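You operate a simulated robot arm through the tools that you are given. There is no shell and no other tool. Be economical: measure what you need, move in short steps, check, and stop when the job is done.

You are at the controls of a simulated robot arm. One attempt, no reset.

## Task
Fetch the grey roll from the bench top round the brushing box and set it on the second tier from the bottom of the wooden shelf. Close the box lid. Put the bottle labelled "Dish soap" from the bench top round the brushing box on top of the black pack there and the bottle labelled "water" on the shelf under the side bench. Take the white cloth from the top of the side bench and leave it on the middle tier of the wooden shelf. Take the blue roll on the top of the side bench and put it away on the fourth tier from the bottom of the wooden shelf. Take the green roll from the top of the side bench and leave it on the second tier from the bottom of the wooden shelf. Put the grey chill pad from the top of the side bench on top of the grey liner there and the yellow chill pad on the shelf under the bagging table. Put the lime cloth on the top of the side bench away on the shelf b of the store rack. Take the purple tub and put it on the bench top round the brushing box. The order is free. Set down upright: bottle.

Only the result counts: the job must be done as asked and must still hold three seconds after the hand-in. Knocking over, shifting, dropping, spilling or breaking anything else fails it. Lids that push on must go on centred and level and be pressed home; caps that screw on are set level and turned clockwise until they are tight. Flat cloth is picked up by pressing the open fingertips on it (5 to 10 N) and closing them slowly along it; thin cloth reads only 2 to 8 mm in the jaws.

## Robot
A 7-joint arm with a fingered hand on a trunk, on a base that drives. Base frame: it is fixed to the floor where the robot stands at the start and does not move with it; the origin is under the middle of the robot, x ahead of it, y to its left, z up; the surface under the hand at the start is at about z = 780. Readings come in mm, degrees, newtons and seconds.
Its first joint turns from -166.0 to 166.0 degrees. Places, roughly: bench top round the brushing box [700, 100, 800]; blue roll (8x8x5 cm) [500, 1300, 800]; box lid [700, 100, 900]; chill pad [750, 1250, 750]; fourth tier of the wooden shelf [1000, -3100, 1400]; green roll (8x8x4 cm) [800, 1300, 800]; grey bottle, soap bottle, tea bottle [750, 500, 1000]; grey roll (7x7x4 cm) [700, -100, 800]; lime cloth (7x9x3 cm) [900, 1200, 800]; liner (40x22x4 cm) [800, 800, 800]; middle tier of the wooden shelf [1000, -3100, 1000]; pack [750, 500, 750]; purple tub (13x12x8 cm) [700, 2200, 200]; second tier of the wooden shelf [1000, -3100, 600]; shelf B of the store rack (16x40 cm) [-2200, -8020, 860]; shelf under the bagging table [-3100, -200, 300]; shelf under the side bench [800, 600, 200]; white cloth (7x9x3 cm) [500, 900, 800]. Payload 4.7 kg.
The tool frame sits at the grasp point between the pads (the TCP): z along the fingers, y along the line on which they close. The tips reach 36 mm beyond it. Largest opening 120 mm; the body of the gripper starts 42 mm behind the TCP. The gripper is a hand of 5 fingers: y runs from the thumb to the fingers, the wrist lies at [-18, -122, -210] in the tool frame, and closing takes about 1.5 s.
Orientation is that of the tool frame in the base frame, as a unit quaternion [x, y, z, w]. With the fingers straight down and the wrist toward the robot, the tool's x, y and z point along [0, 1, 0], [1, 0, 0] and [0, 0, -1] of the base frame.

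## Interface
- The arm moves only by the tool move_arm. Its argument "commands" is a list of rows, each an object of numbers (a shift or turn left out is 0, a gripper value left out holds the last): "x", "y", "z": the shift along the base's x, y, z in units of 25 mm (1.0 is 25 mm); "wx", "wy", "wz": the turn, a rotation vector about the base's x, y, z in units of 4 degrees (1.0 is 4 degrees); "gripper": the gripper command, from -1 (shut) to 1 (fully open), values between in proportion. In form: [{"x": .., "y": .., "z": .., "wx": .., "wy": .., "wz": .., "gripper": ..}, ...]. A call has 1 to 20 rows; each row shifts and turns the commanded pose from where the row before left it. A call with a number of a shift or a turn outside -1 to 1 is refused whole. A row lasts 0.2 s, in which the tool goes at most 50 mm and 8.6 degrees; a call with a longer step from one row to the next is refused whole, and so is a gripper value outside its range. A pose out of reach is approached as far as the arm can. The call stops where the force on the tool passes 40 N (or 10 N more than at its start, if that is more) or the arm is blocked; 0.2 s more then pass. Each finger travels about 45 mm/s and halts on what it meets, pressing with about 29 N; the grip force reading is that of the motor and also rises with nothing between the fingers. The clock runs only during rows and for 0.2 s after the last one: add rows that do not move to give the fingers time. It gives the time, the measured TCP pose, the force on the tool (base axes), the opening and the grip force at its end, in the units of the frame above (readings bear some noise), with the torque about the TCP (base axes, N m) and any sound that the robot's microphone picked up.
- Cameras (640 x 400 px; columns grow to the right, rows downward): "scene" is now at [-236.4, 90.9, 1231.7]; the picture's right is [0.10, -1.00, 0.00], its down [-0.41, -0.04, -0.91] and it looks along [0.90, 0.09, -0.42] (base axes); focal length 245 px, centre (320, 200). "wrist" rides on the gripper at [72, -91, -143] in the tool frame; the picture's right is [-0.80, 0.28, -0.53], its down [-0.53, -0.73, 0.42] and it looks along [-0.27, 0.62, 0.74] (tool axes); focal length 234 px, centre (320, 200). There is no depth. A picture from a camera that has moved, and an enlarged one, comes with that camera's place and axes in the base frame and with its lens.
- get_image(camera): a new picture of that camera. It takes no simulated time.
- drive_base(legs): drives the robot by 1 to 6 legs, each [ahead, turn to the left] in mm and degrees, along the robot's own axes; the way and the turn of a leg run together, so that a leg with both is an arc; at most 1500 mm and 180 degrees a leg. The arm and the cameras ride along, it lands a little off, and it stops where it bumps. It gives what a move gives.
- set_grasp(shape): the hand has 5 fingers and takes this shape, open, in about a second: jaw (thumb against the fingers, like two jaws); tri (thumb and two fingers); tip (a fingertip pinch); poke (one finger out to press); point (the index stretched); flat (the hand flat); cup (the hand cupped); fist (a fist). The gripper value then closes the fingers along that shape, each until it touches; the sizes above hold for jaw. It gives what a move gives, with no picture.
- pan_tilt(pan, tilt): turns the head with the scene camera to pan (to the left, within 143 degrees either way) and tilt (down, from -29 to 69), counted from straight ahead of the robot. It gives what a move gives.
- inspect(camera, box): a new picture of the part [left, top, right, bottom] of that camera's present view, enlarged. It takes no simulated time.
- close_job(): hands the job in; it is judged then, once.

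Work in short steps. Places have to be worked out from the pictures, the camera data and where the tool is seen: move nearer, look again, correct. Check each grasp and each placing, and mend what went wrong. You have 535 turns and 310 pictures in all, those below and enlarged ones among them. Open the gripper and draw the arm clear of the work before you hand the job in, unless the task says otherwise.

The tools are called after "Call:" as a command line: name --argument value ..., lists and objects as JSON in quotes. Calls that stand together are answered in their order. move_arm: Moves the arm, as the interface text tells. Its arguments: {"type":"object","properties":{"commands":{"type":"array","items":{"type":"object","properties":{"x":{"type":"number"},"y":{"type":"number"},"z":{"type":"number"},"wx":{"type":"number"},"wy":{"type":"number"},"wz":{"type":"number"},"gripper":{"type":"number"}}}}},"required":["commands"]} The other tools are called the same way: set_grasp (shape) gives the hand a shape; drive_base (legs) drives the base; pan_tilt (pan, tilt) turns the head that bears the scene camera; get_image (camera) takes a picture; inspect (camera, box) takes an enlarged picture of a part of a camera's view; close_job () hands the job in.

At the start:

```text
time_s: 0.0
eef_pos: [391.4, 463.7, 1149.1]
orientation: [0.707, 0.707, 0.0, 0.0]
force: [-0.1, -0.2, 0.0]
moment: [-0.01, -0.02, 0.0]
grip_width: 119.6
gripper_force: 0.0
shape: jaw
robot x, y, heading: [-1.7, 4.1, 0.1]
head pan, tilt: [5.6, 24.6]
```

scene: 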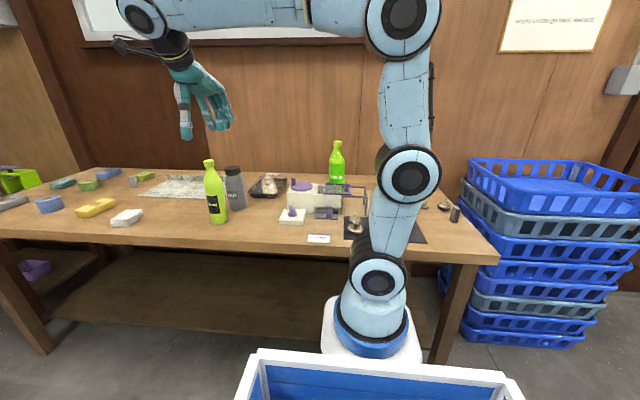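
wrist: 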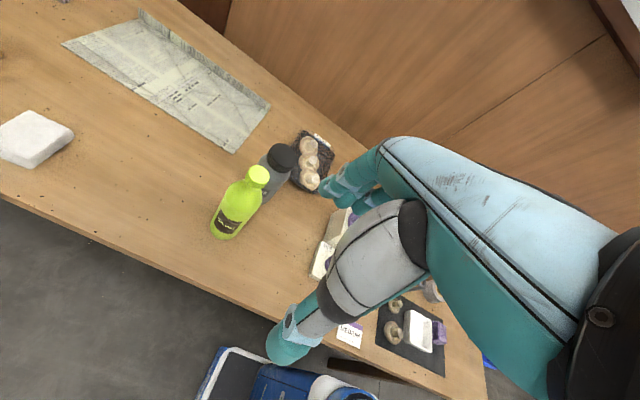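

I see a bench with bottles, brushing box, pads and rolls. I enlarge the relevant parts to identify labels and things.

Call:
inspect --camera "scene" --box '[180, 130, 380, 255]'

Call:
inspect --camera "scene" --box '[0, 150, 200, 275]'

Call:
inspect --camera "scene" --box '[320, 150, 500, 262]'

```text
3.20 times, centred on (280, 192) of scene
camera zoom: at [-236.4, 90.9, 1231.7], right [0.1, -1.0, 0.0], down [-0.41, -0.04, -0.91], along [0.9, 0.09, -0.42], focal length 785 px, centre (448, 224)
```

zoom: 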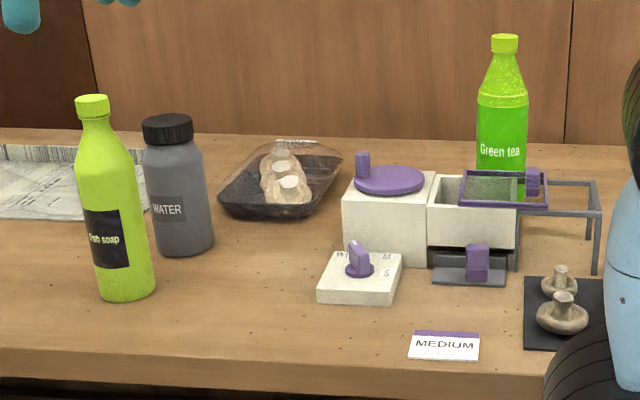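

```text
3.20 times, centred on (100, 212) of scene
camera zoom: at [-236.4, 90.9, 1231.7], right [0.1, -1.0, 0.0], down [-0.41, -0.04, -0.91], along [0.9, 0.09, -0.42], focal length 785 px, centre (1024, 160)
```

zoom: 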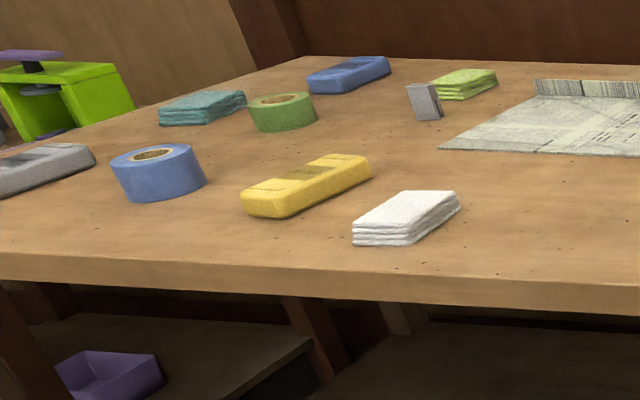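

```text
3.56 times, centred on (410, 206) of scene
camera zoom: at [-236.4, 90.9, 1231.7], right [0.1, -1.0, 0.0], down [-0.41, -0.04, -0.91], along [0.9, 0.09, -0.42], focal length 873 px, centre (0, 179)
```

zoom: 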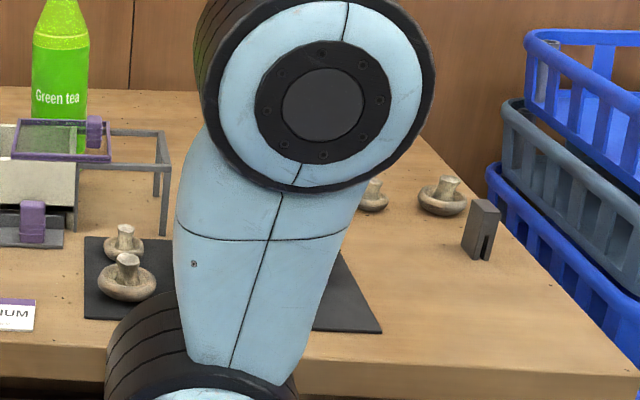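

The pack, lid and grey roll need closer looks. I view the black tray through the wrist camera and pan the head to the left first.

Call:
inspect --camera "wrist" --box '[250, 110, 450, 235]'

Call:
pan_tilt --pan 60 --tilt 25

Call:
get_image --camera "scene"

Call:
pan_tilt --pan -70 --tilt 20

Call:
get_image --camera "scene"

Call:
pan_tilt --pan 140 --tilt 20

Call:
get_image --camera "scene"

Call:
pan_tilt --pan -140 --tilt 20

Call:
get_image --camera "scene"

```text
3.20 times, centred on (350, 172) of wrist
camera zoom: at [300.9, 536.5, 1292.9], right [0.28, -0.8, 0.53], down [-0.73, -0.53, -0.42], along [0.62, -0.27, -0.74], focal length 749 px, centre (224, 288)
```

zoom: 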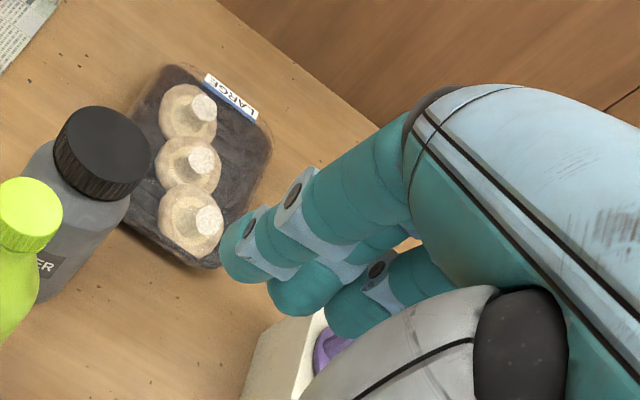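

```text
time_s: 1.2
eef_pos: [392.4, 464.2, 1149.5]
orientation: [0.707, 0.707, 0.0, 0.0]
force: [1.1, 0.2, 0.0]
moment: [-0.06, 0.01, -0.04]
grip_width: 119.5
gripper_force: 0.1
shape: jaw
robot x, y, heading: [-2.2, 2.4, 0.0]
head pan, tilt: [60.0, 25.0]
```

```text
303 pictures are left
camera scene: at [-282.1, 161.6, 1231.1], right [0.87, -0.5, 0.0], down [-0.21, -0.37, -0.91], along [0.45, 0.78, -0.42], focal length 245 px, centre (320, 200)
```

scene: 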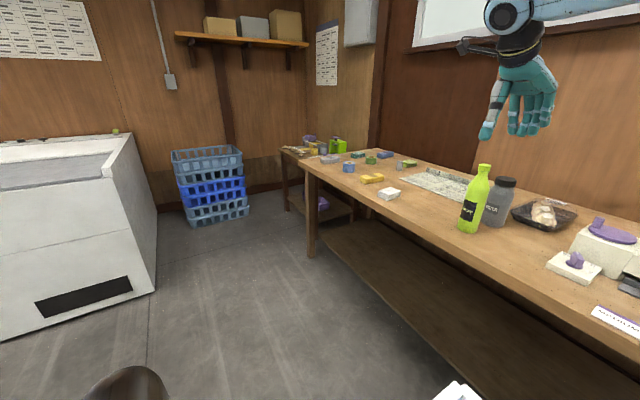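

```text
time_s: 3.3
eef_pos: [391.6, 464.4, 1149.8]
orientation: [0.707, 0.707, 0.0, 0.0]
force: [-0.3, -0.5, -0.1]
moment: [0.02, 0.0, 0.02]
grip_width: 119.6
gripper_force: 0.1
shape: jaw
robot x, y, heading: [-0.3, 1.5, -0.1]
head pan, tilt: [-70.0, 20.0]
```

```text
302 pictures are left
camera scene: at [-296.3, -5.6, 1239.2], right [-0.94, -0.34, 0.0], down [-0.12, 0.32, -0.94], along [0.32, -0.88, -0.34], focal length 245 px, centre (320, 200)
```

scene: 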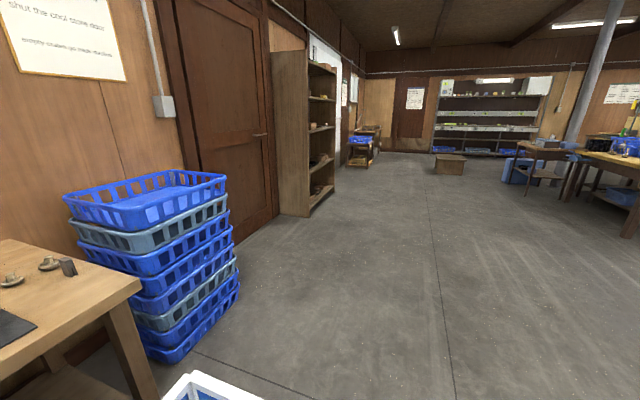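

```text
time_s: 6.4
eef_pos: [391.8, 464.2, 1148.2]
orientation: [0.707, 0.707, 0.0, 0.0]
force: [0.5, -0.1, 0.6]
moment: [0.01, -0.02, 0.02]
grip_width: 119.7
gripper_force: 0.1
shape: jaw
robot x, y, heading: [-1.7, 2.3, -0.1]
head pan, tilt: [140.0, 20.0]
```

```text
301 pictures are left
camera scene: at [-399.5, 141.8, 1239.2], right [0.64, 0.77, 0.0], down [0.26, -0.22, -0.94], along [-0.72, 0.6, -0.34], focal length 245 px, centre (320, 200)
```

scene: 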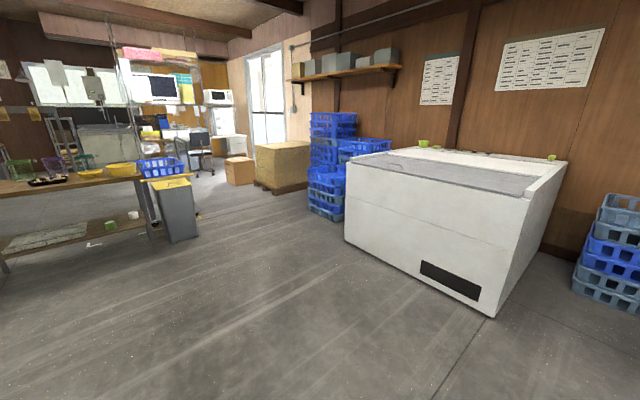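

```text
time_s: 10.2
eef_pos: [392.3, 464.0, 1148.7]
orientation: [0.707, 0.708, 0.0, 0.0]
force: [1.0, 0.3, 0.3]
moment: [0.02, 0.01, 0.01]
grip_width: 119.7
gripper_force: 0.1
shape: jaw
robot x, y, heading: [0.3, 0.6, -0.3]
head pan, tilt: [-140.0, 20.0]
```

```text
300 pictures are left
camera scene: at [-399.5, 22.0, 1239.2], right [-0.64, 0.77, 0.0], down [0.26, 0.22, -0.94], along [-0.72, -0.6, -0.34], focal length 245 px, centre (320, 200)
```

scene: 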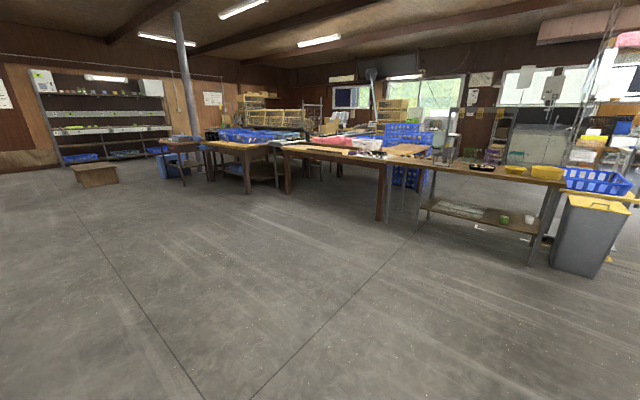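

The room layout is clear: the wooden shelf at right, bagging table behind, store rack far behind. I look down to see whether the tray in front of the robot is on board.

Call:
pan_tilt --pan 0 --tilt 65

Call:
get_image --camera "scene"

Call:
pan_tilt --pan -30 --tilt 40

Call:
get_image --camera "scene"

```text
time_s: 12.5
eef_pos: [391.6, 464.6, 1148.8]
orientation: [0.707, 0.707, 0.0, 0.0]
force: [0.3, 1.3, 0.6]
moment: [0.02, 0.03, 0.0]
grip_width: 119.5
gripper_force: 0.1
shape: jaw
robot x, y, heading: [-0.3, -1.0, 0.1]
head pan, tilt: [0.0, 65.0]
```

```text
299 pictures are left
camera scene: at [-267.5, 81.8, 1175.4], right [0.0, -1.0, 0.0], down [-0.91, 0.0, -0.42], along [0.42, 0.0, -0.91], focal length 245 px, centre (320, 200)
```

scene: 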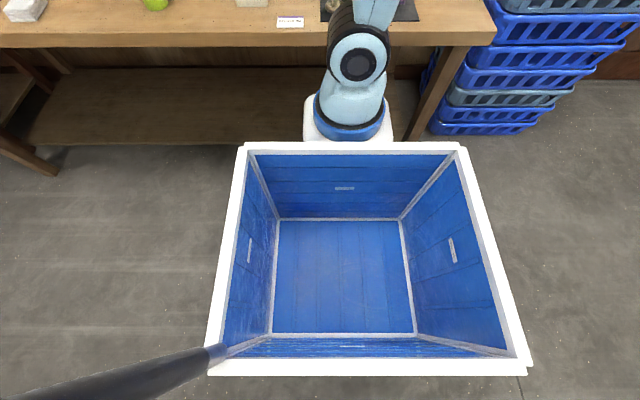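

```text
time_s: 13.4
eef_pos: [392.6, 463.8, 1148.6]
orientation: [0.707, 0.707, 0.0, 0.0]
force: [0.7, 0.7, 0.4]
moment: [-0.01, -0.03, 0.01]
grip_width: 119.6
gripper_force: 0.1
shape: jaw
robot x, y, heading: [0.8, 3.6, -0.0]
head pan, tilt: [-30.0, 40.0]
```

```text
298 pictures are left
camera scene: at [-254.6, 39.4, 1207.7], right [-0.5, -0.87, 0.0], down [-0.56, 0.32, -0.77], along [0.66, -0.38, -0.64], focal length 245 px, centre (320, 200)
```

scene: 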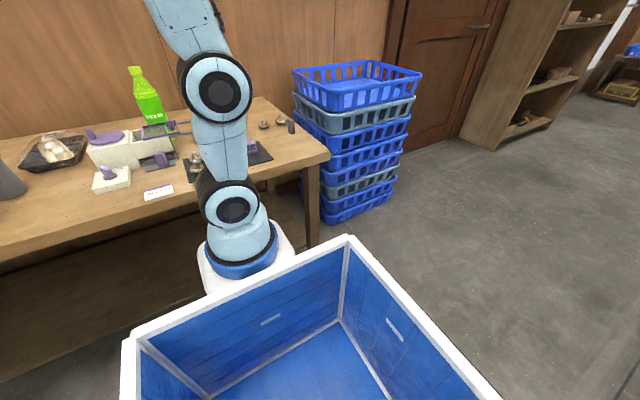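

The tub is part of the robot; I'll carry things one by one in the hand. I move the hand above the soap bottle and look with the wrist camera at the bottles and the pack.

Call:
move_arm --commands '[{"y": 1, "x": 0.5}, {"y": 1, "x": 0.5}, {"y": 1, "x": 0.5}, {"x": 0.5}]'

Call:
get_image --camera "wrist"

Call:
pan_tilt --pan 15 --tilt 30

Call:
get_image --camera "scene"

```text
time_s: 14.4
eef_pos: [441.8, 537.9, 1149.3]
orientation: [0.706, 0.708, 0.0, 0.0]
force: [-0.6, -0.4, 1.0]
moment: [0.02, 0.03, -0.02]
grip_width: 119.4
gripper_force: 0.1
shape: jaw
robot x, y, heading: [1.6, 1.0, 0.0]
head pan, tilt: [-30.0, 40.0]
```

```text
297 pictures are left
camera wrist: at [350.5, 611.2, 1293.8], right [0.28, -0.8, 0.53], down [-0.73, -0.53, -0.42], along [0.62, -0.27, -0.74], focal length 234 px, centre (320, 200)
```

wrist: 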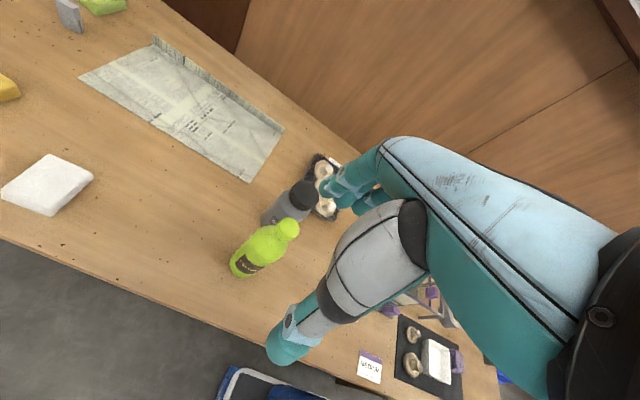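

```text
time_s: 15.5
eef_pos: [440.1, 538.2, 1149.6]
orientation: [0.708, 0.707, 0.0, 0.0]
force: [-0.4, 0.7, -0.2]
moment: [0.0, 0.03, 0.02]
grip_width: 119.7
gripper_force: 0.1
shape: jaw
robot x, y, heading: [-1.4, 5.6, -0.1]
head pan, tilt: [15.0, 30.0]
```

```text
296 pictures are left
camera scene: at [-240.8, 105.3, 1223.1], right [0.26, -0.97, 0.0], down [-0.48, -0.13, -0.87], along [0.84, 0.22, -0.5], focal length 245 px, centre (320, 200)
```

scene: 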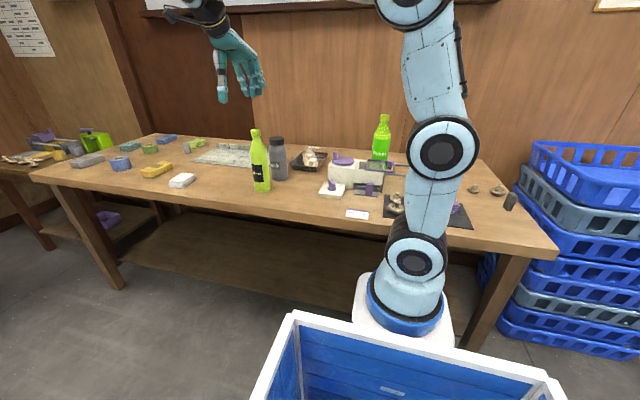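

The scene camera now sees the pack unobstructed. I enlarge it and the box.

Call:
inspect --camera "scene" --box '[240, 110, 400, 210]'

Call:
inspect --camera "scene" --box '[370, 110, 530, 250]'

```text
4.00 times, centred on (320, 160) of scene
camera zoom: at [-240.8, 105.3, 1223.1], right [0.26, -0.97, 0.0], down [-0.48, -0.13, -0.87], along [0.84, 0.22, -0.5], focal length 982 px, centre (320, 360)
```

zoom: 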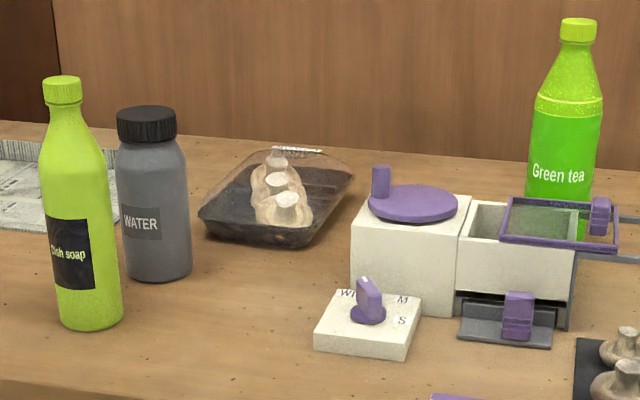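

```text
2.86 times, centred on (450, 180) of scene
camera zoom: at [-240.8, 105.3, 1223.1], right [0.26, -0.97, 0.0], down [-0.48, -0.13, -0.87], along [0.84, 0.22, -0.5], focal length 701 px, centre (-51, 257)
```

zoom: 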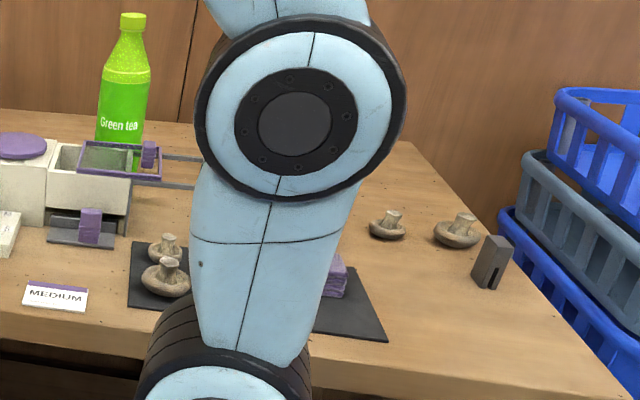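

Soap cap is at about (514, 534, 1010), the water bottle behind at about x 640. I half close the hand and go above the cap, then check.

Call:
move_arm --commands '[{"x": 1, "gripper": 0.2}, {"x": 1}, {"x": 0.96}, {"z": -1}, {"z": -1}, {"z": -1}, {}]'

Call:
get_image --camera "wrist"

Call:
get_image --camera "scene"

```text
time_s: 17.1
eef_pos: [515.5, 537.5, 1074.7]
orientation: [0.707, 0.707, 0.0, -0.001]
force: [-0.4, -0.2, 0.5]
moment: [0.0, -0.02, -0.02]
grip_width: 72.4
gripper_force: 0.0
shape: jaw
robot x, y, heading: [1.4, 0.7, 0.1]
head pan, tilt: [15.0, 30.0]
```

```text
293 pictures are left
camera wrist: at [425.2, 610.8, 1217.9], right [0.28, -0.8, 0.53], down [-0.73, -0.53, -0.42], along [0.62, -0.27, -0.74], focal length 234 px, centre (320, 200)
```

wrist: 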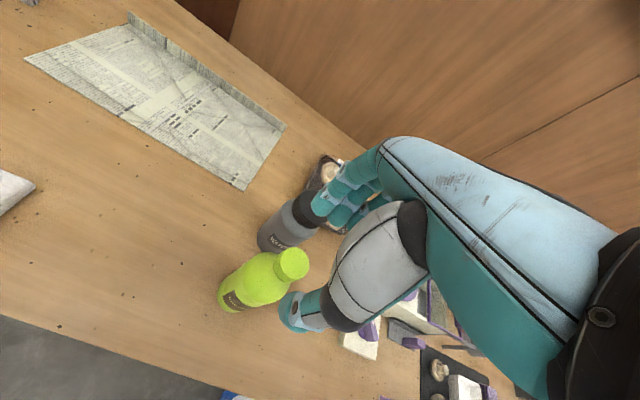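

```text
292 pictures are left
camera scene: at [-240.8, 105.3, 1223.1], right [0.26, -0.97, 0.0], down [-0.48, -0.13, -0.87], along [0.84, 0.22, -0.5], focal length 245 px, centre (320, 200)
```

scene: 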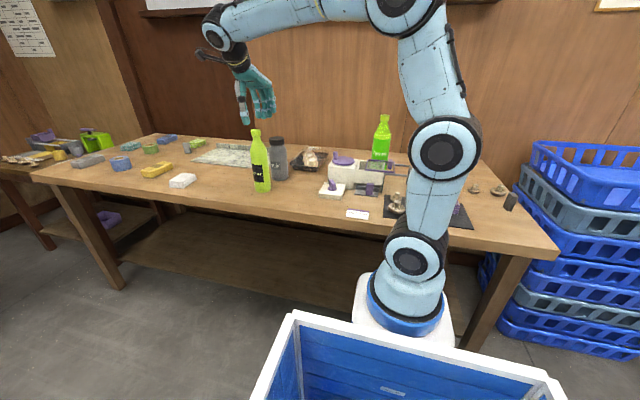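

The cap measures at about (513, 540). I descend around it to z ≈ 985 and close.

Call:
move_arm --commands '[{"y": 0.12, "x": -0.08, "z": -0.9}, {"z": -0.9}, {"z": -0.9}, {"z": -0.9}, {"gripper": -0.2}, {"gripper": -0.5}, {"gripper": -1}, {}, {}, {}, {}]'

Call:
get_image --camera "wrist"

```text
time_s: 19.5
eef_pos: [513.9, 540.1, 984.3]
orientation: [0.708, 0.707, 0.0, 0.0]
force: [-0.5, -0.1, 3.8]
moment: [0.0, -0.11, -0.03]
grip_width: 35.5
gripper_force: 29.0
shape: jaw
robot x, y, heading: [4.3, 3.7, 0.1]
head pan, tilt: [15.0, 30.0]
```

```text
291 pictures are left
camera wrist: at [422.9, 613.3, 1129.2], right [0.28, -0.8, 0.53], down [-0.73, -0.53, -0.42], along [0.62, -0.27, -0.74], focal length 234 px, centre (320, 200)
```

wrist: 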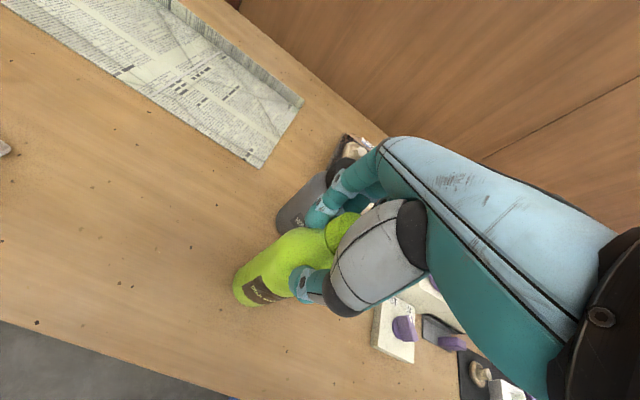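

Grip holds at 35.5 mm. I lift 225 mm and carry toward the pack.

Call:
move_arm --commands '[{"z": 0.5}, {"z": 1}, {"z": 1}, {"z": 1}, {"z": 1}, {"z": 1}, {"z": 1}, {"z": 1}, {"z": 1}, {"z": 0.5}]'

Call:
move_arm --commands '[{"x": 1, "y": -0.25}, {"x": 1, "y": -0.25}, {"x": 1, "y": -0.25}, {"x": 1, "y": -0.25}, {"x": 1, "y": -0.25}, {"x": 1, "y": -0.25}, {"x": 1, "y": -0.25}, {"x": 1, "y": -0.25}, {"x": 1, "y": -0.25}, {"x": 1, "y": -0.25}, {"x": 1, "y": -0.25}, {"x": 1, "y": -0.25}, {"x": 1, "y": -0.25}, {}]'

Call:
get_image --camera "wrist"

Call:
inspect --camera "scene" --box '[200, 60, 440, 210]'

```text
time_s: 21.7
eef_pos: [516.2, 541.4, 1209.6]
orientation: [0.707, 0.707, 0.0, 0.0]
force: [0.4, 0.2, -2.9]
moment: [-0.01, -0.02, -0.01]
grip_width: 35.5
gripper_force: 29.3
shape: jaw
robot x, y, heading: [-3.6, 3.9, 0.1]
head pan, tilt: [15.0, 30.0]
```

```text
time_s: 24.7
eef_pos: [839.9, 461.0, 1207.5]
orientation: [0.707, 0.707, 0.001, 0.001]
force: [0.2, -0.4, -4.2]
moment: [0.03, 0.01, -0.02]
grip_width: 34.8
gripper_force: 29.3
shape: jaw
robot x, y, heading: [1.2, -0.9, -0.1]
head pan, tilt: [15.0, 30.0]
```

```text
290 pictures are left
camera wrist: at [748.9, 534.4, 1351.7], right [0.28, -0.8, 0.53], down [-0.73, -0.53, -0.42], along [0.62, -0.27, -0.74], focal length 234 px, centre (320, 200)
```

wrist: 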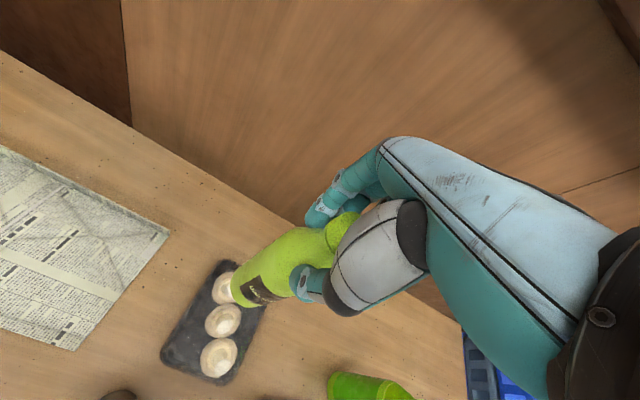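

```text
2.67 times, centred on (320, 135) of scene
camera zoom: at [-240.7, 105.4, 1223.1], right [0.26, -0.97, 0.0], down [-0.48, -0.13, -0.87], along [0.84, 0.22, -0.5], focal length 654 px, centre (320, 373)
```

zoom: 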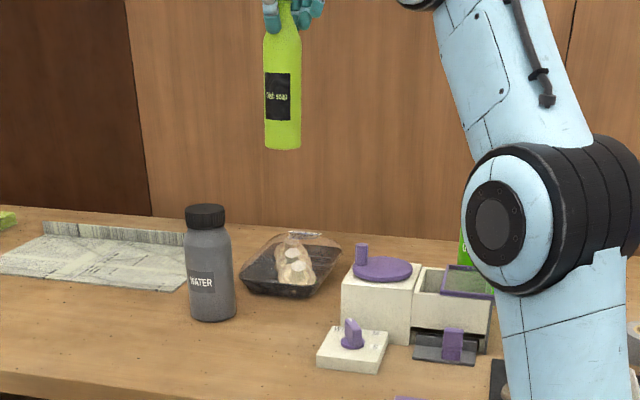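

From the wrist view the pack spans x≈722–907, y≈372–500, centre about (815, 437). I move over it and go down to just above.

Call:
move_arm --commands '[{"x": -1, "y": -0.96}, {"z": -1}, {"z": -1}, {"z": -1}, {"z": -1}, {"z": -1}, {}]'

Call:
get_image --camera "wrist"

Call:
inspect --camera "scene" --box '[240, 90, 400, 190]'

```text
time_s: 26.3
eef_pos: [814.7, 435.9, 1081.7]
orientation: [0.707, 0.707, 0.0, 0.0]
force: [0.7, -0.5, -3.3]
moment: [0.03, 0.0, 0.0]
grip_width: 34.8
gripper_force: 28.8
shape: jaw
robot x, y, heading: [3.3, 0.2, 0.0]
head pan, tilt: [15.0, 30.0]
```

```text
288 pictures are left
camera wrist: at [723.0, 509.9, 1226.8], right [0.28, -0.8, 0.53], down [-0.73, -0.53, -0.42], along [0.62, -0.27, -0.74], focal length 234 px, centre (320, 200)
```

wrist: 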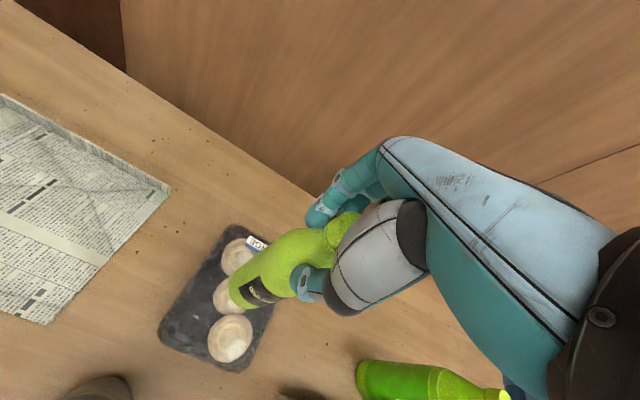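

```text
4.00 times, centred on (320, 140) of scene
camera zoom: at [-240.7, 105.4, 1223.1], right [0.26, -0.97, 0.0], down [-0.48, -0.13, -0.87], along [0.84, 0.22, -0.5], focal length 982 px, centre (320, 440)
```

zoom: 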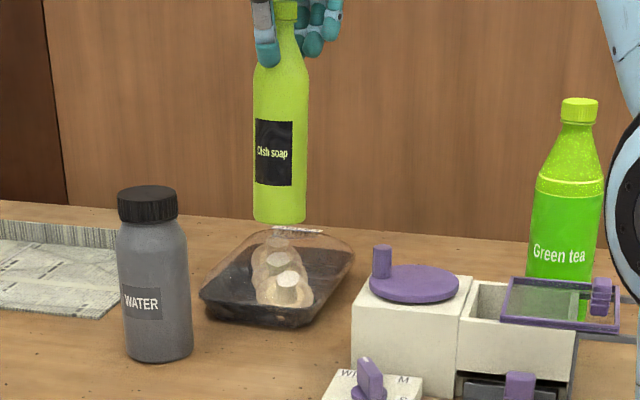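

Bottle is centred over the pack, base at about 877. I lower in small steps and watch the force.

Call:
move_arm --commands '[{"z": -0.6}, {"z": -0.4}, {"z": -0.2}, {}]'

Call:
inspect --camera "scene" --box '[240, 90, 400, 190]'

```text
time_s: 27.3
eef_pos: [813.4, 435.8, 1053.9]
orientation: [0.707, 0.707, 0.001, -0.001]
force: [1.0, 0.1, -4.7]
moment: [0.01, 0.01, 0.01]
grip_width: 34.6
gripper_force: 29.5
shape: jaw
robot x, y, heading: [2.1, 1.7, -0.0]
head pan, tilt: [15.0, 30.0]
```

```text
4.00 times, centred on (320, 140) of scene
camera zoom: at [-240.7, 105.4, 1223.1], right [0.26, -0.97, 0.0], down [-0.48, -0.13, -0.87], along [0.84, 0.22, -0.5], focal length 982 px, centre (320, 440)
```

zoom: 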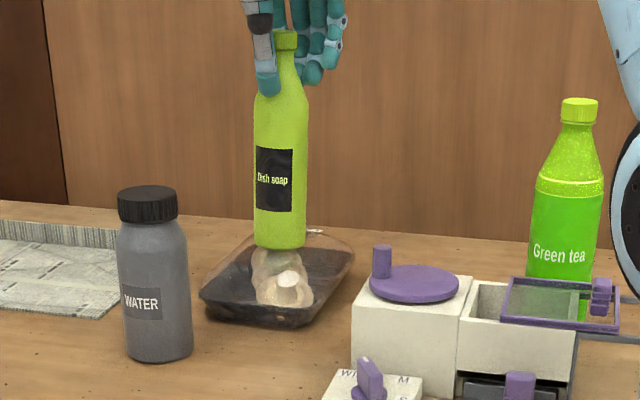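

Call:
move_arm --commands '[{"z": -0.2}, {"z": -0.15}, {}]'

Call:
move_arm --commands '[{"z": -0.15}, {"z": -0.1}, {}]'

Call:
move_arm --commands '[{"z": -0.1}, {"z": -0.1}, {}]'

```text
time_s: 28.1
eef_pos: [813.2, 437.9, 1048.9]
orientation: [0.706, 0.708, 0.003, 0.001]
force: [-1.2, 1.7, 18.7]
moment: [-0.02, -0.02, 0.0]
grip_width: 35.3
gripper_force: 28.9
shape: jaw
robot x, y, heading: [0.2, 4.0, 0.2]
head pan, tilt: [15.0, 30.0]
```

```text
time_s: 28.7
eef_pos: [812.7, 438.6, 1048.4]
orientation: [0.706, 0.708, 0.008, 0.001]
force: [-2.2, 0.8, 12.0]
moment: [-0.02, 0.11, 0.03]
grip_width: 36.7
gripper_force: 29.2
shape: jaw
robot x, y, heading: [0.8, 5.5, -0.4]
head pan, tilt: [15.0, 30.0]
stopped in row 2: the force on the tool passed its limit at 43 N (the readings are from after the stop); the commanded pose is now the measured one
```

```text
time_s: 29.6
eef_pos: [813.0, 439.4, 1047.7]
orientation: [0.705, 0.709, 0.012, 0.001]
force: [-2.2, 0.2, 10.3]
moment: [-0.04, 0.11, -0.02]
grip_width: 36.9
gripper_force: 28.6
shape: jaw
robot x, y, heading: [-0.1, 0.6, -0.0]
head pan, tilt: [15.0, 30.0]
stopped in row 3: the force on the tool passed its limit at 41 N (the readings are from after the stop); the commanded pose is now the measured one
```

The base met the pack top at TCP ≈ 1049 (top ≈ 844), and the extra steps only pressed. I raise a hair to relieve it and look.

Call:
move_arm --commands '[{"z": 0.06}, {}]'

Call:
inspect --camera "scene" --box '[240, 90, 400, 190]'

Call:
get_image --camera "wrist"

```text
time_s: 30.1
eef_pos: [814.2, 439.1, 1047.5]
orientation: [0.706, 0.708, 0.011, 0.001]
force: [-1.9, 0.6, 10.6]
moment: [-0.01, 0.04, 0.0]
grip_width: 37.0
gripper_force: 28.7
shape: jaw
robot x, y, heading: [-1.2, 0.9, 0.0]
head pan, tilt: [15.0, 30.0]
```

```text
4.00 times, centred on (320, 140) of scene
camera zoom: at [-241.4, 105.0, 1223.0], right [0.26, -0.97, 0.0], down [-0.48, -0.13, -0.87], along [0.84, 0.22, -0.5], focal length 982 px, centre (320, 440)
```

zoom: 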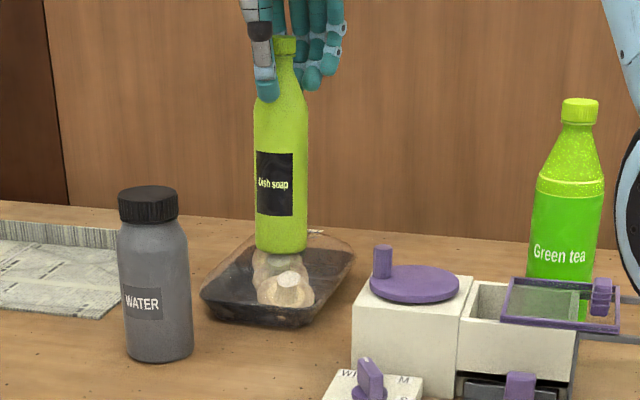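

```text
284 pictures are left
camera wrist: at [720.0, 509.4, 1191.6], right [0.27, -0.81, 0.52], down [-0.72, -0.53, -0.44], along [0.63, -0.25, -0.73], focal length 234 px, centre (320, 200)
```

wrist: 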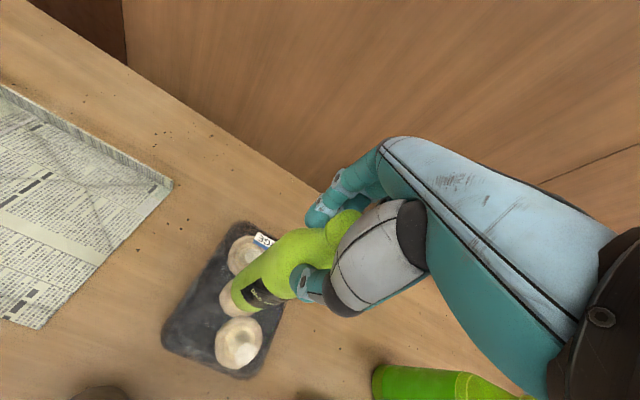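

The hand took a 1.3° tilt from pressing. I lift slightly, straighten, and lower again gently.

Call:
move_arm --commands '[{"z": 0.3}, {"wx": -0.22, "wy": 0.22}, {}]'

Call:
move_arm --commands '[{"z": -0.12}, {}]'

```text
time_s: 30.9
eef_pos: [813.4, 438.7, 1054.0]
orientation: [0.706, 0.708, -0.003, 0.0]
force: [-0.9, -0.3, -2.7]
moment: [0.03, 0.02, 0.03]
grip_width: 35.6
gripper_force: 28.9
shape: jaw
robot x, y, heading: [0.1, 1.4, -0.1]
head pan, tilt: [15.0, 30.0]
```

```text
time_s: 31.6
eef_pos: [814.8, 438.2, 1050.9]
orientation: [0.706, 0.708, -0.001, 0.002]
force: [-1.0, -0.4, -3.9]
moment: [-0.02, 0.04, -0.01]
grip_width: 35.7
gripper_force: 28.7
shape: jaw
robot x, y, heading: [0.1, 1.6, -0.1]
head pan, tilt: [15.0, 30.0]
```

Level again and just hanging. I lower by 2 mm steps.

Call:
move_arm --commands '[{"z": -0.08}, {}]'

Call:
move_arm --commands '[{"z": -0.04}, {}]'

```text
time_s: 32.1
eef_pos: [813.8, 439.3, 1049.8]
orientation: [0.706, 0.709, -0.001, 0.001]
force: [0.1, 1.4, -2.8]
moment: [0.02, 0.01, -0.01]
grip_width: 35.5
gripper_force: 28.6
shape: jaw
robot x, y, heading: [-5.3, 4.1, 0.1]
head pan, tilt: [15.0, 30.0]
```

```text
time_s: 32.8
eef_pos: [812.9, 438.4, 1048.3]
orientation: [0.706, 0.708, 0.0, 0.001]
force: [-1.0, -0.5, 3.1]
moment: [0.01, -0.07, -0.01]
grip_width: 35.6
gripper_force: 28.9
shape: jaw
robot x, y, heading: [-0.9, 4.0, -0.3]
head pan, tilt: [15.0, 30.0]
```

Just touched (3 N up). I release slowly and rise straight up, then check.

Call:
move_arm --commands '[{"gripper": -0.4}, {"gripper": -0.3}, {"gripper": -0.1}, {"gripper": 0.2}, {"gripper": 0.3}, {"gripper": 0.3}, {"z": 0.5}, {"z": 1}, {"z": 1}, {"z": 1}, {"z": 1}]'

Call:
inspect --camera "scene" --box '[240, 90, 400, 190]'

Call:
get_image --camera "wrist"

```text
time_s: 35.1
eef_pos: [813.5, 437.6, 1160.5]
orientation: [0.706, 0.708, -0.002, 0.001]
force: [-0.7, 0.2, 0.2]
moment: [-0.03, 0.03, 0.0]
grip_width: 77.5
gripper_force: 0.1
shape: jaw
robot x, y, heading: [1.2, 1.6, 0.2]
head pan, tilt: [15.0, 30.0]
```

```text
4.00 times, centred on (320, 140) of scene
camera zoom: at [-240.9, 105.2, 1223.1], right [0.26, -0.97, 0.0], down [-0.48, -0.13, -0.87], along [0.84, 0.22, -0.5], focal length 982 px, centre (320, 440)
```

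zoom: 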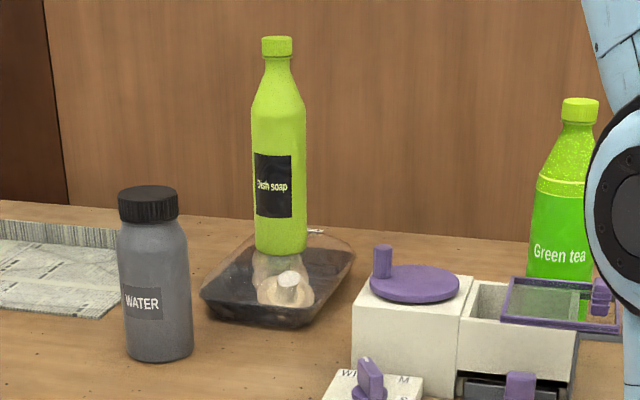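

```text
282 pictures are left
camera wrist: at [722.4, 510.6, 1304.4], right [0.28, -0.8, 0.53], down [-0.73, -0.54, -0.42], along [0.62, -0.27, -0.74], focal length 234 px, centre (320, 200)
```

wrist: 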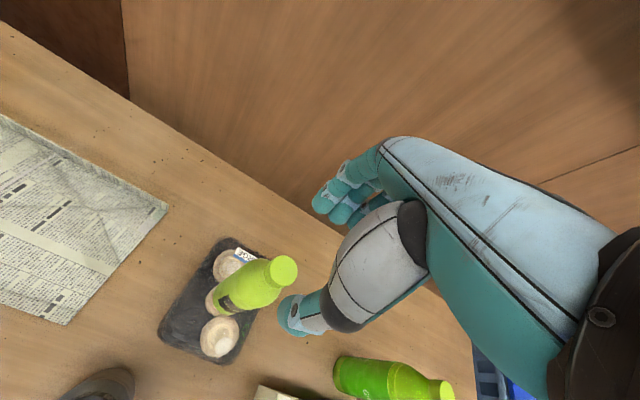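

Soap stands upright on the pack. Next the water bottle with a horizontal side grasp: I draw back and rotate the hand to point forward (thumb to the right).

Call:
move_arm --commands '[{"x": -1, "z": 0.5}, {"x": -1, "z": 0.5}, {"x": -1}, {"x": -1}, {"x": -1}, {"x": -1}, {"x": -1}, {"x": -1}, {"x": -1}, {"x": -1}, {"x": -1}, {"x": -1}, {"x": -1}, {"x": -1}]'

Call:
move_arm --commands '[{"wx": -0.962, "wy": -0.962, "wz": 0.962}, {"wx": -0.962, "wy": -0.962, "wz": 0.962}, {"wx": -0.962, "wy": -0.962, "wz": 0.962}, {"wx": -0.962, "wy": -0.962, "wz": 0.962}, {"wx": -0.962, "wy": -0.962, "wz": 0.962}, {"wx": -0.962, "wy": -0.962, "wz": 0.962}, {"wx": -0.962, "wy": -0.962, "wz": 0.962}, {"wx": -0.962, "wy": -0.962, "wz": 0.962}, {"wx": -0.962, "wy": -0.962, "wz": 0.962}, {"wx": -0.962, "wy": -0.962, "wz": 0.962}, {"wx": -0.962, "wy": -0.962, "wz": 0.962}, {"wx": -0.962, "wy": -0.962, "wz": 0.962}, {"wx": -0.962, "wy": -0.962, "wz": 0.962}, {"wx": -0.962, "wy": -0.962, "wz": 0.962}, {"wx": -0.962, "wy": -0.962, "wz": 0.962}, {"wx": -0.962, "wy": -0.962, "wz": 0.962}, {"wx": -0.962, "wy": -0.962, "wz": 0.962}, {"wx": -0.962, "wy": -0.962, "wz": 0.962}, {}]'

Call:
get_image --camera "wrist"

Call:
get_image --camera "scene"

```text
time_s: 38.1
eef_pos: [465.6, 439.3, 1186.5]
orientation: [0.706, 0.709, -0.002, 0.001]
force: [0.1, -1.4, -0.5]
moment: [0.03, 0.01, -0.03]
grip_width: 77.9
gripper_force: 0.0
shape: jaw
robot x, y, heading: [0.8, 6.9, -0.2]
head pan, tilt: [15.0, 30.0]
```

```text
time_s: 42.1
eef_pos: [464.0, 439.3, 1187.3]
orientation: [-0.002, 0.706, -0.002, 0.708]
force: [0.6, 0.1, 1.0]
moment: [0.01, -0.03, 0.0]
grip_width: 77.9
gripper_force: 0.1
shape: jaw
robot x, y, heading: [-1.3, 2.1, 0.1]
head pan, tilt: [15.0, 30.0]
```

```text
281 pictures are left
camera wrist: at [321.2, 347.3, 1114.1], right [-0.53, 0.28, 0.8], down [0.42, -0.73, 0.54], along [0.74, 0.62, 0.27], focal length 234 px, centre (320, 200)
```

wrist: 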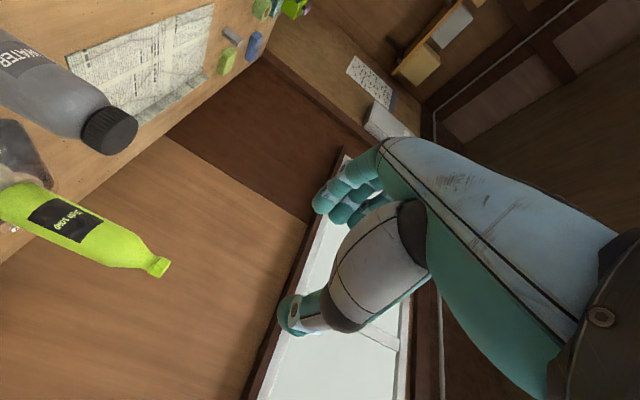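

```text
280 pictures are left
camera scene: at [-241.0, 105.1, 1223.1], right [0.26, -0.97, 0.0], down [-0.48, -0.13, -0.87], along [0.84, 0.22, -0.5], focal length 245 px, centre (320, 200)
```

scene: 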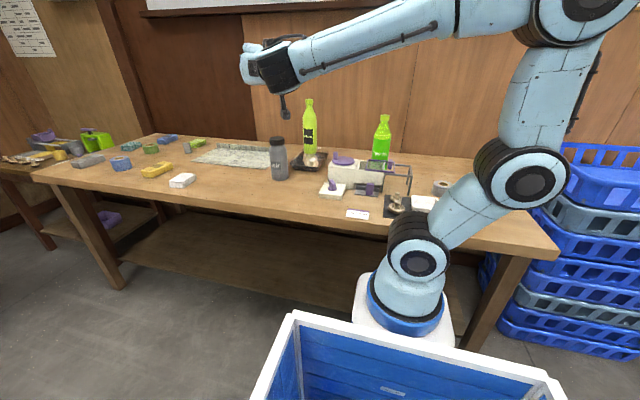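

The hand points forward. The water bottle is at about (638, 518), 71 mm wide. I open fully and come down in front of it to z 850.

Call:
move_arm --commands '[{"y": 1, "gripper": 1}, {"y": 1}, {"y": 1, "z": -0.5}, {"y": 0.16, "z": -1}, {"z": -1}, {"z": -1}, {"z": -1}, {"z": -1}, {"z": -1}, {"z": -1}, {"z": -1}, {"z": -1}, {"z": -1}, {"z": -1}, {"z": -0.9}, {}]'

Call:
get_image --camera "wrist"

Call:
get_image --camera "scene"

```text
time_s: 45.5
eef_pos: [464.7, 517.7, 875.6]
orientation: [-0.001, 0.706, -0.001, 0.708]
force: [0.4, 0.1, -0.3]
moment: [0.02, -0.01, 0.02]
grip_width: 119.7
gripper_force: 0.1
shape: jaw
robot x, y, heading: [1.9, 3.1, 0.2]
head pan, tilt: [15.0, 30.0]
```

```text
279 pictures are left
camera wrist: at [321.7, 426.1, 803.1], right [-0.53, 0.28, 0.8], down [0.42, -0.73, 0.54], along [0.74, 0.62, 0.27], focal length 234 px, centre (320, 200)
```

wrist: 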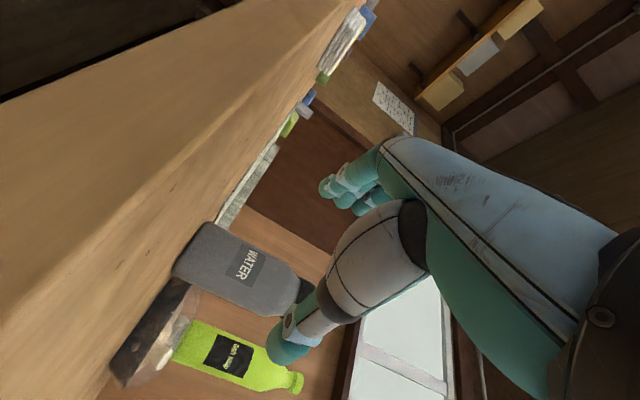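

```text
278 pictures are left
camera scene: at [-241.0, 105.2, 1223.1], right [0.26, -0.97, 0.0], down [-0.48, -0.13, -0.87], along [0.84, 0.22, -0.5], focal length 245 px, centre (320, 200)
```

scene: 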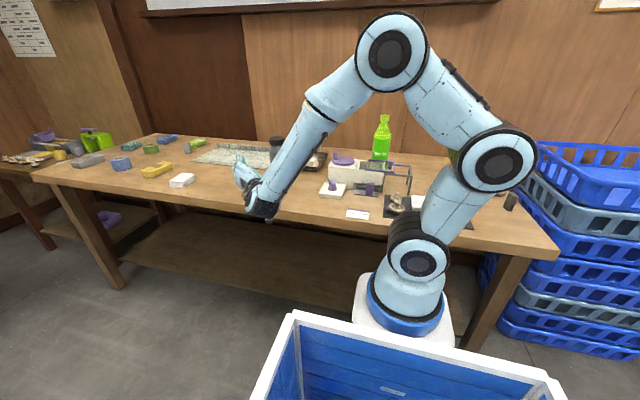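

The wrist camera hangs 72 mm below the hand, so I keep the hand at z ≈ 882 and advance around the bottle.

Call:
move_arm --commands '[{"x": 1, "z": 0.25}, {"x": 1}, {"x": 1}, {"x": 1}, {"x": 1}, {"x": 0.6}, {}]'

Call:
get_image --camera "wrist"

```text
time_s: 47.1
eef_pos: [603.5, 517.7, 882.4]
orientation: [-0.001, 0.706, -0.001, 0.708]
force: [-0.1, -0.4, -0.8]
moment: [-0.02, 0.02, -0.01]
grip_width: 119.7
gripper_force: 0.0
shape: jaw
robot x, y, heading: [-5.4, 2.0, -0.4]
head pan, tilt: [15.0, 30.0]
```

```text
277 pictures are left
camera wrist: at [461.1, 426.6, 811.0], right [-0.53, 0.28, 0.8], down [0.42, -0.73, 0.54], along [0.74, 0.62, 0.27], focal length 234 px, centre (320, 200)
```

wrist: 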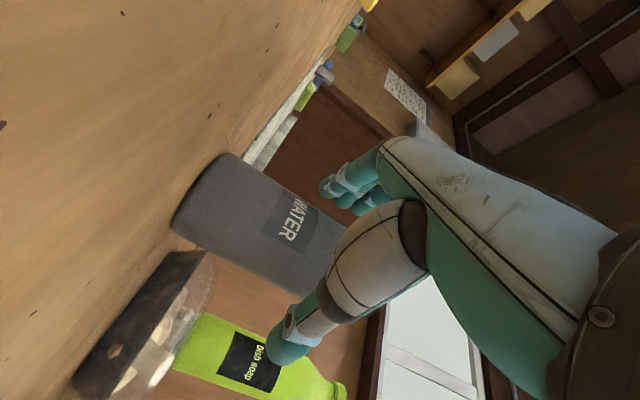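

The bottle is centred between thumb and fingers. I advance 22 mm more and close.

Call:
move_arm --commands '[{"x": 0.5}, {"x": 0.4}, {}, {"gripper": 0.4}, {"gripper": 0.1}, {"gripper": -1}, {}, {}, {}, {}]'

Call:
get_image --camera "wrist"

```text
time_s: 49.4
eef_pos: [626.9, 518.7, 882.8]
orientation: [-0.001, 0.706, -0.002, 0.708]
force: [0.9, -0.1, 1.2]
moment: [-0.14, -0.08, 0.02]
grip_width: 57.8
gripper_force: 28.5
shape: jaw
robot x, y, heading: [0.4, 5.8, -0.0]
head pan, tilt: [15.0, 30.0]
```

```text
276 pictures are left
camera wrist: at [483.7, 426.3, 810.9], right [-0.53, 0.28, 0.8], down [0.42, -0.73, 0.54], along [0.74, 0.62, 0.27], focal length 234 px, centre (320, 200)
```

wrist: 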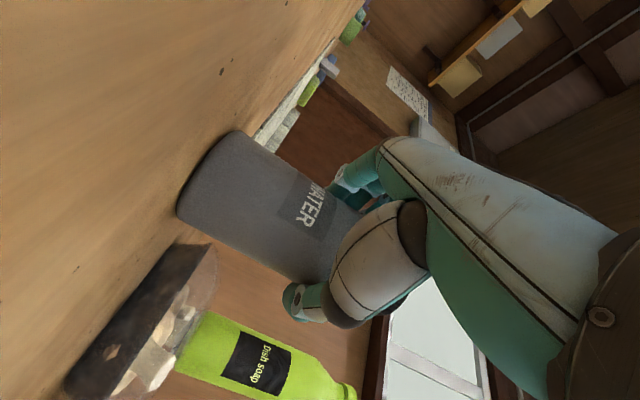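

Gripped at 57.8 mm. I lift a little and check hold and tilt.

Call:
move_arm --commands '[{"z": 0.5}, {"z": 1}, {"z": 1}, {}]'

Call:
inspect --camera "scene" --box '[200, 90, 360, 230]'

Call:
get_image --camera "wrist"

```text
time_s: 50.4
eef_pos: [626.5, 519.6, 946.9]
orientation: [-0.001, 0.707, -0.001, 0.708]
force: [0.4, -0.7, -0.7]
moment: [-0.01, 0.02, -0.01]
grip_width: 57.8
gripper_force: 28.7
shape: jaw
robot x, y, heading: [2.0, 1.4, 0.0]
head pan, tilt: [15.0, 30.0]
```

```text
2.86 times, centred on (280, 160) of scene
camera zoom: at [-241.0, 105.1, 1223.1], right [0.26, -0.97, 0.0], down [-0.48, -0.13, -0.87], along [0.84, 0.22, -0.5], focal length 701 px, centre (434, 314)
```

zoom: 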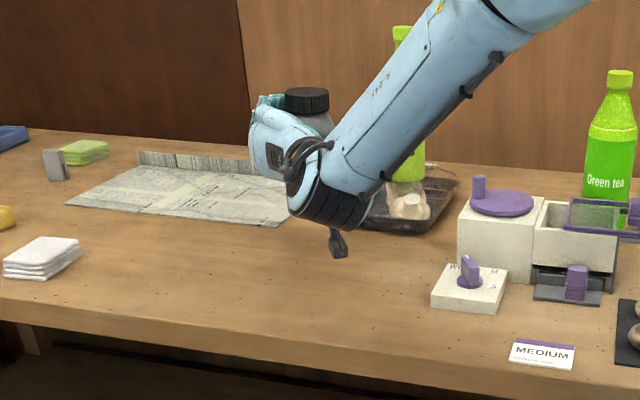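

```text
274 pictures are left
camera wrist: at [483.3, 427.2, 874.3], right [-0.53, 0.28, 0.8], down [0.42, -0.73, 0.54], along [0.74, 0.62, 0.27], focal length 234 px, centre (320, 200)
```

wrist: 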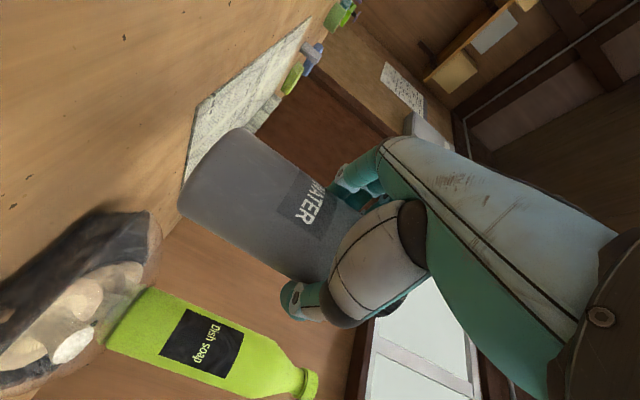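

Held upright. I back the robot 500 mm away from the bench with the bottle in the air.

Call:
move_arm --commands '[{"z": 1}, {}]'

Call:
drive_base --legs '[[-500, 0]]'

Call:
get_image --camera "scene"

```text
time_s: 51.0
eef_pos: [625.9, 518.0, 971.4]
orientation: [-0.002, 0.706, 0.0, 0.708]
force: [-0.2, -0.1, -0.9]
moment: [0.02, -0.01, 0.0]
grip_width: 58.0
gripper_force: 29.0
shape: jaw
robot x, y, heading: [0.8, 4.7, -0.1]
head pan, tilt: [15.0, 30.0]
```

```text
time_s: 53.9
eef_pos: [119.6, 515.8, 970.4]
orientation: [0.001, 0.706, -0.003, 0.708]
force: [0.5, -0.1, -0.5]
moment: [-0.02, 0.03, 0.01]
grip_width: 57.7
gripper_force: 28.7
shape: jaw
robot x, y, heading: [-510.5, 2.1, -0.4]
head pan, tilt: [15.0, 30.0]
```

```text
273 pictures are left
camera scene: at [-749.4, 107.4, 1223.1], right [0.25, -0.97, 0.0], down [-0.48, -0.13, -0.87], along [0.84, 0.22, -0.5], focal length 245 px, centre (320, 200)
```

scene: 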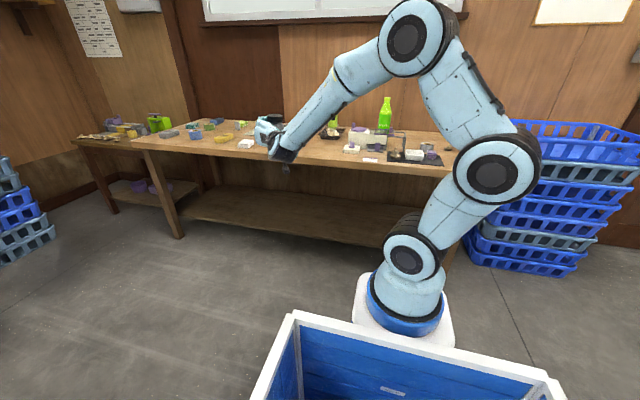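

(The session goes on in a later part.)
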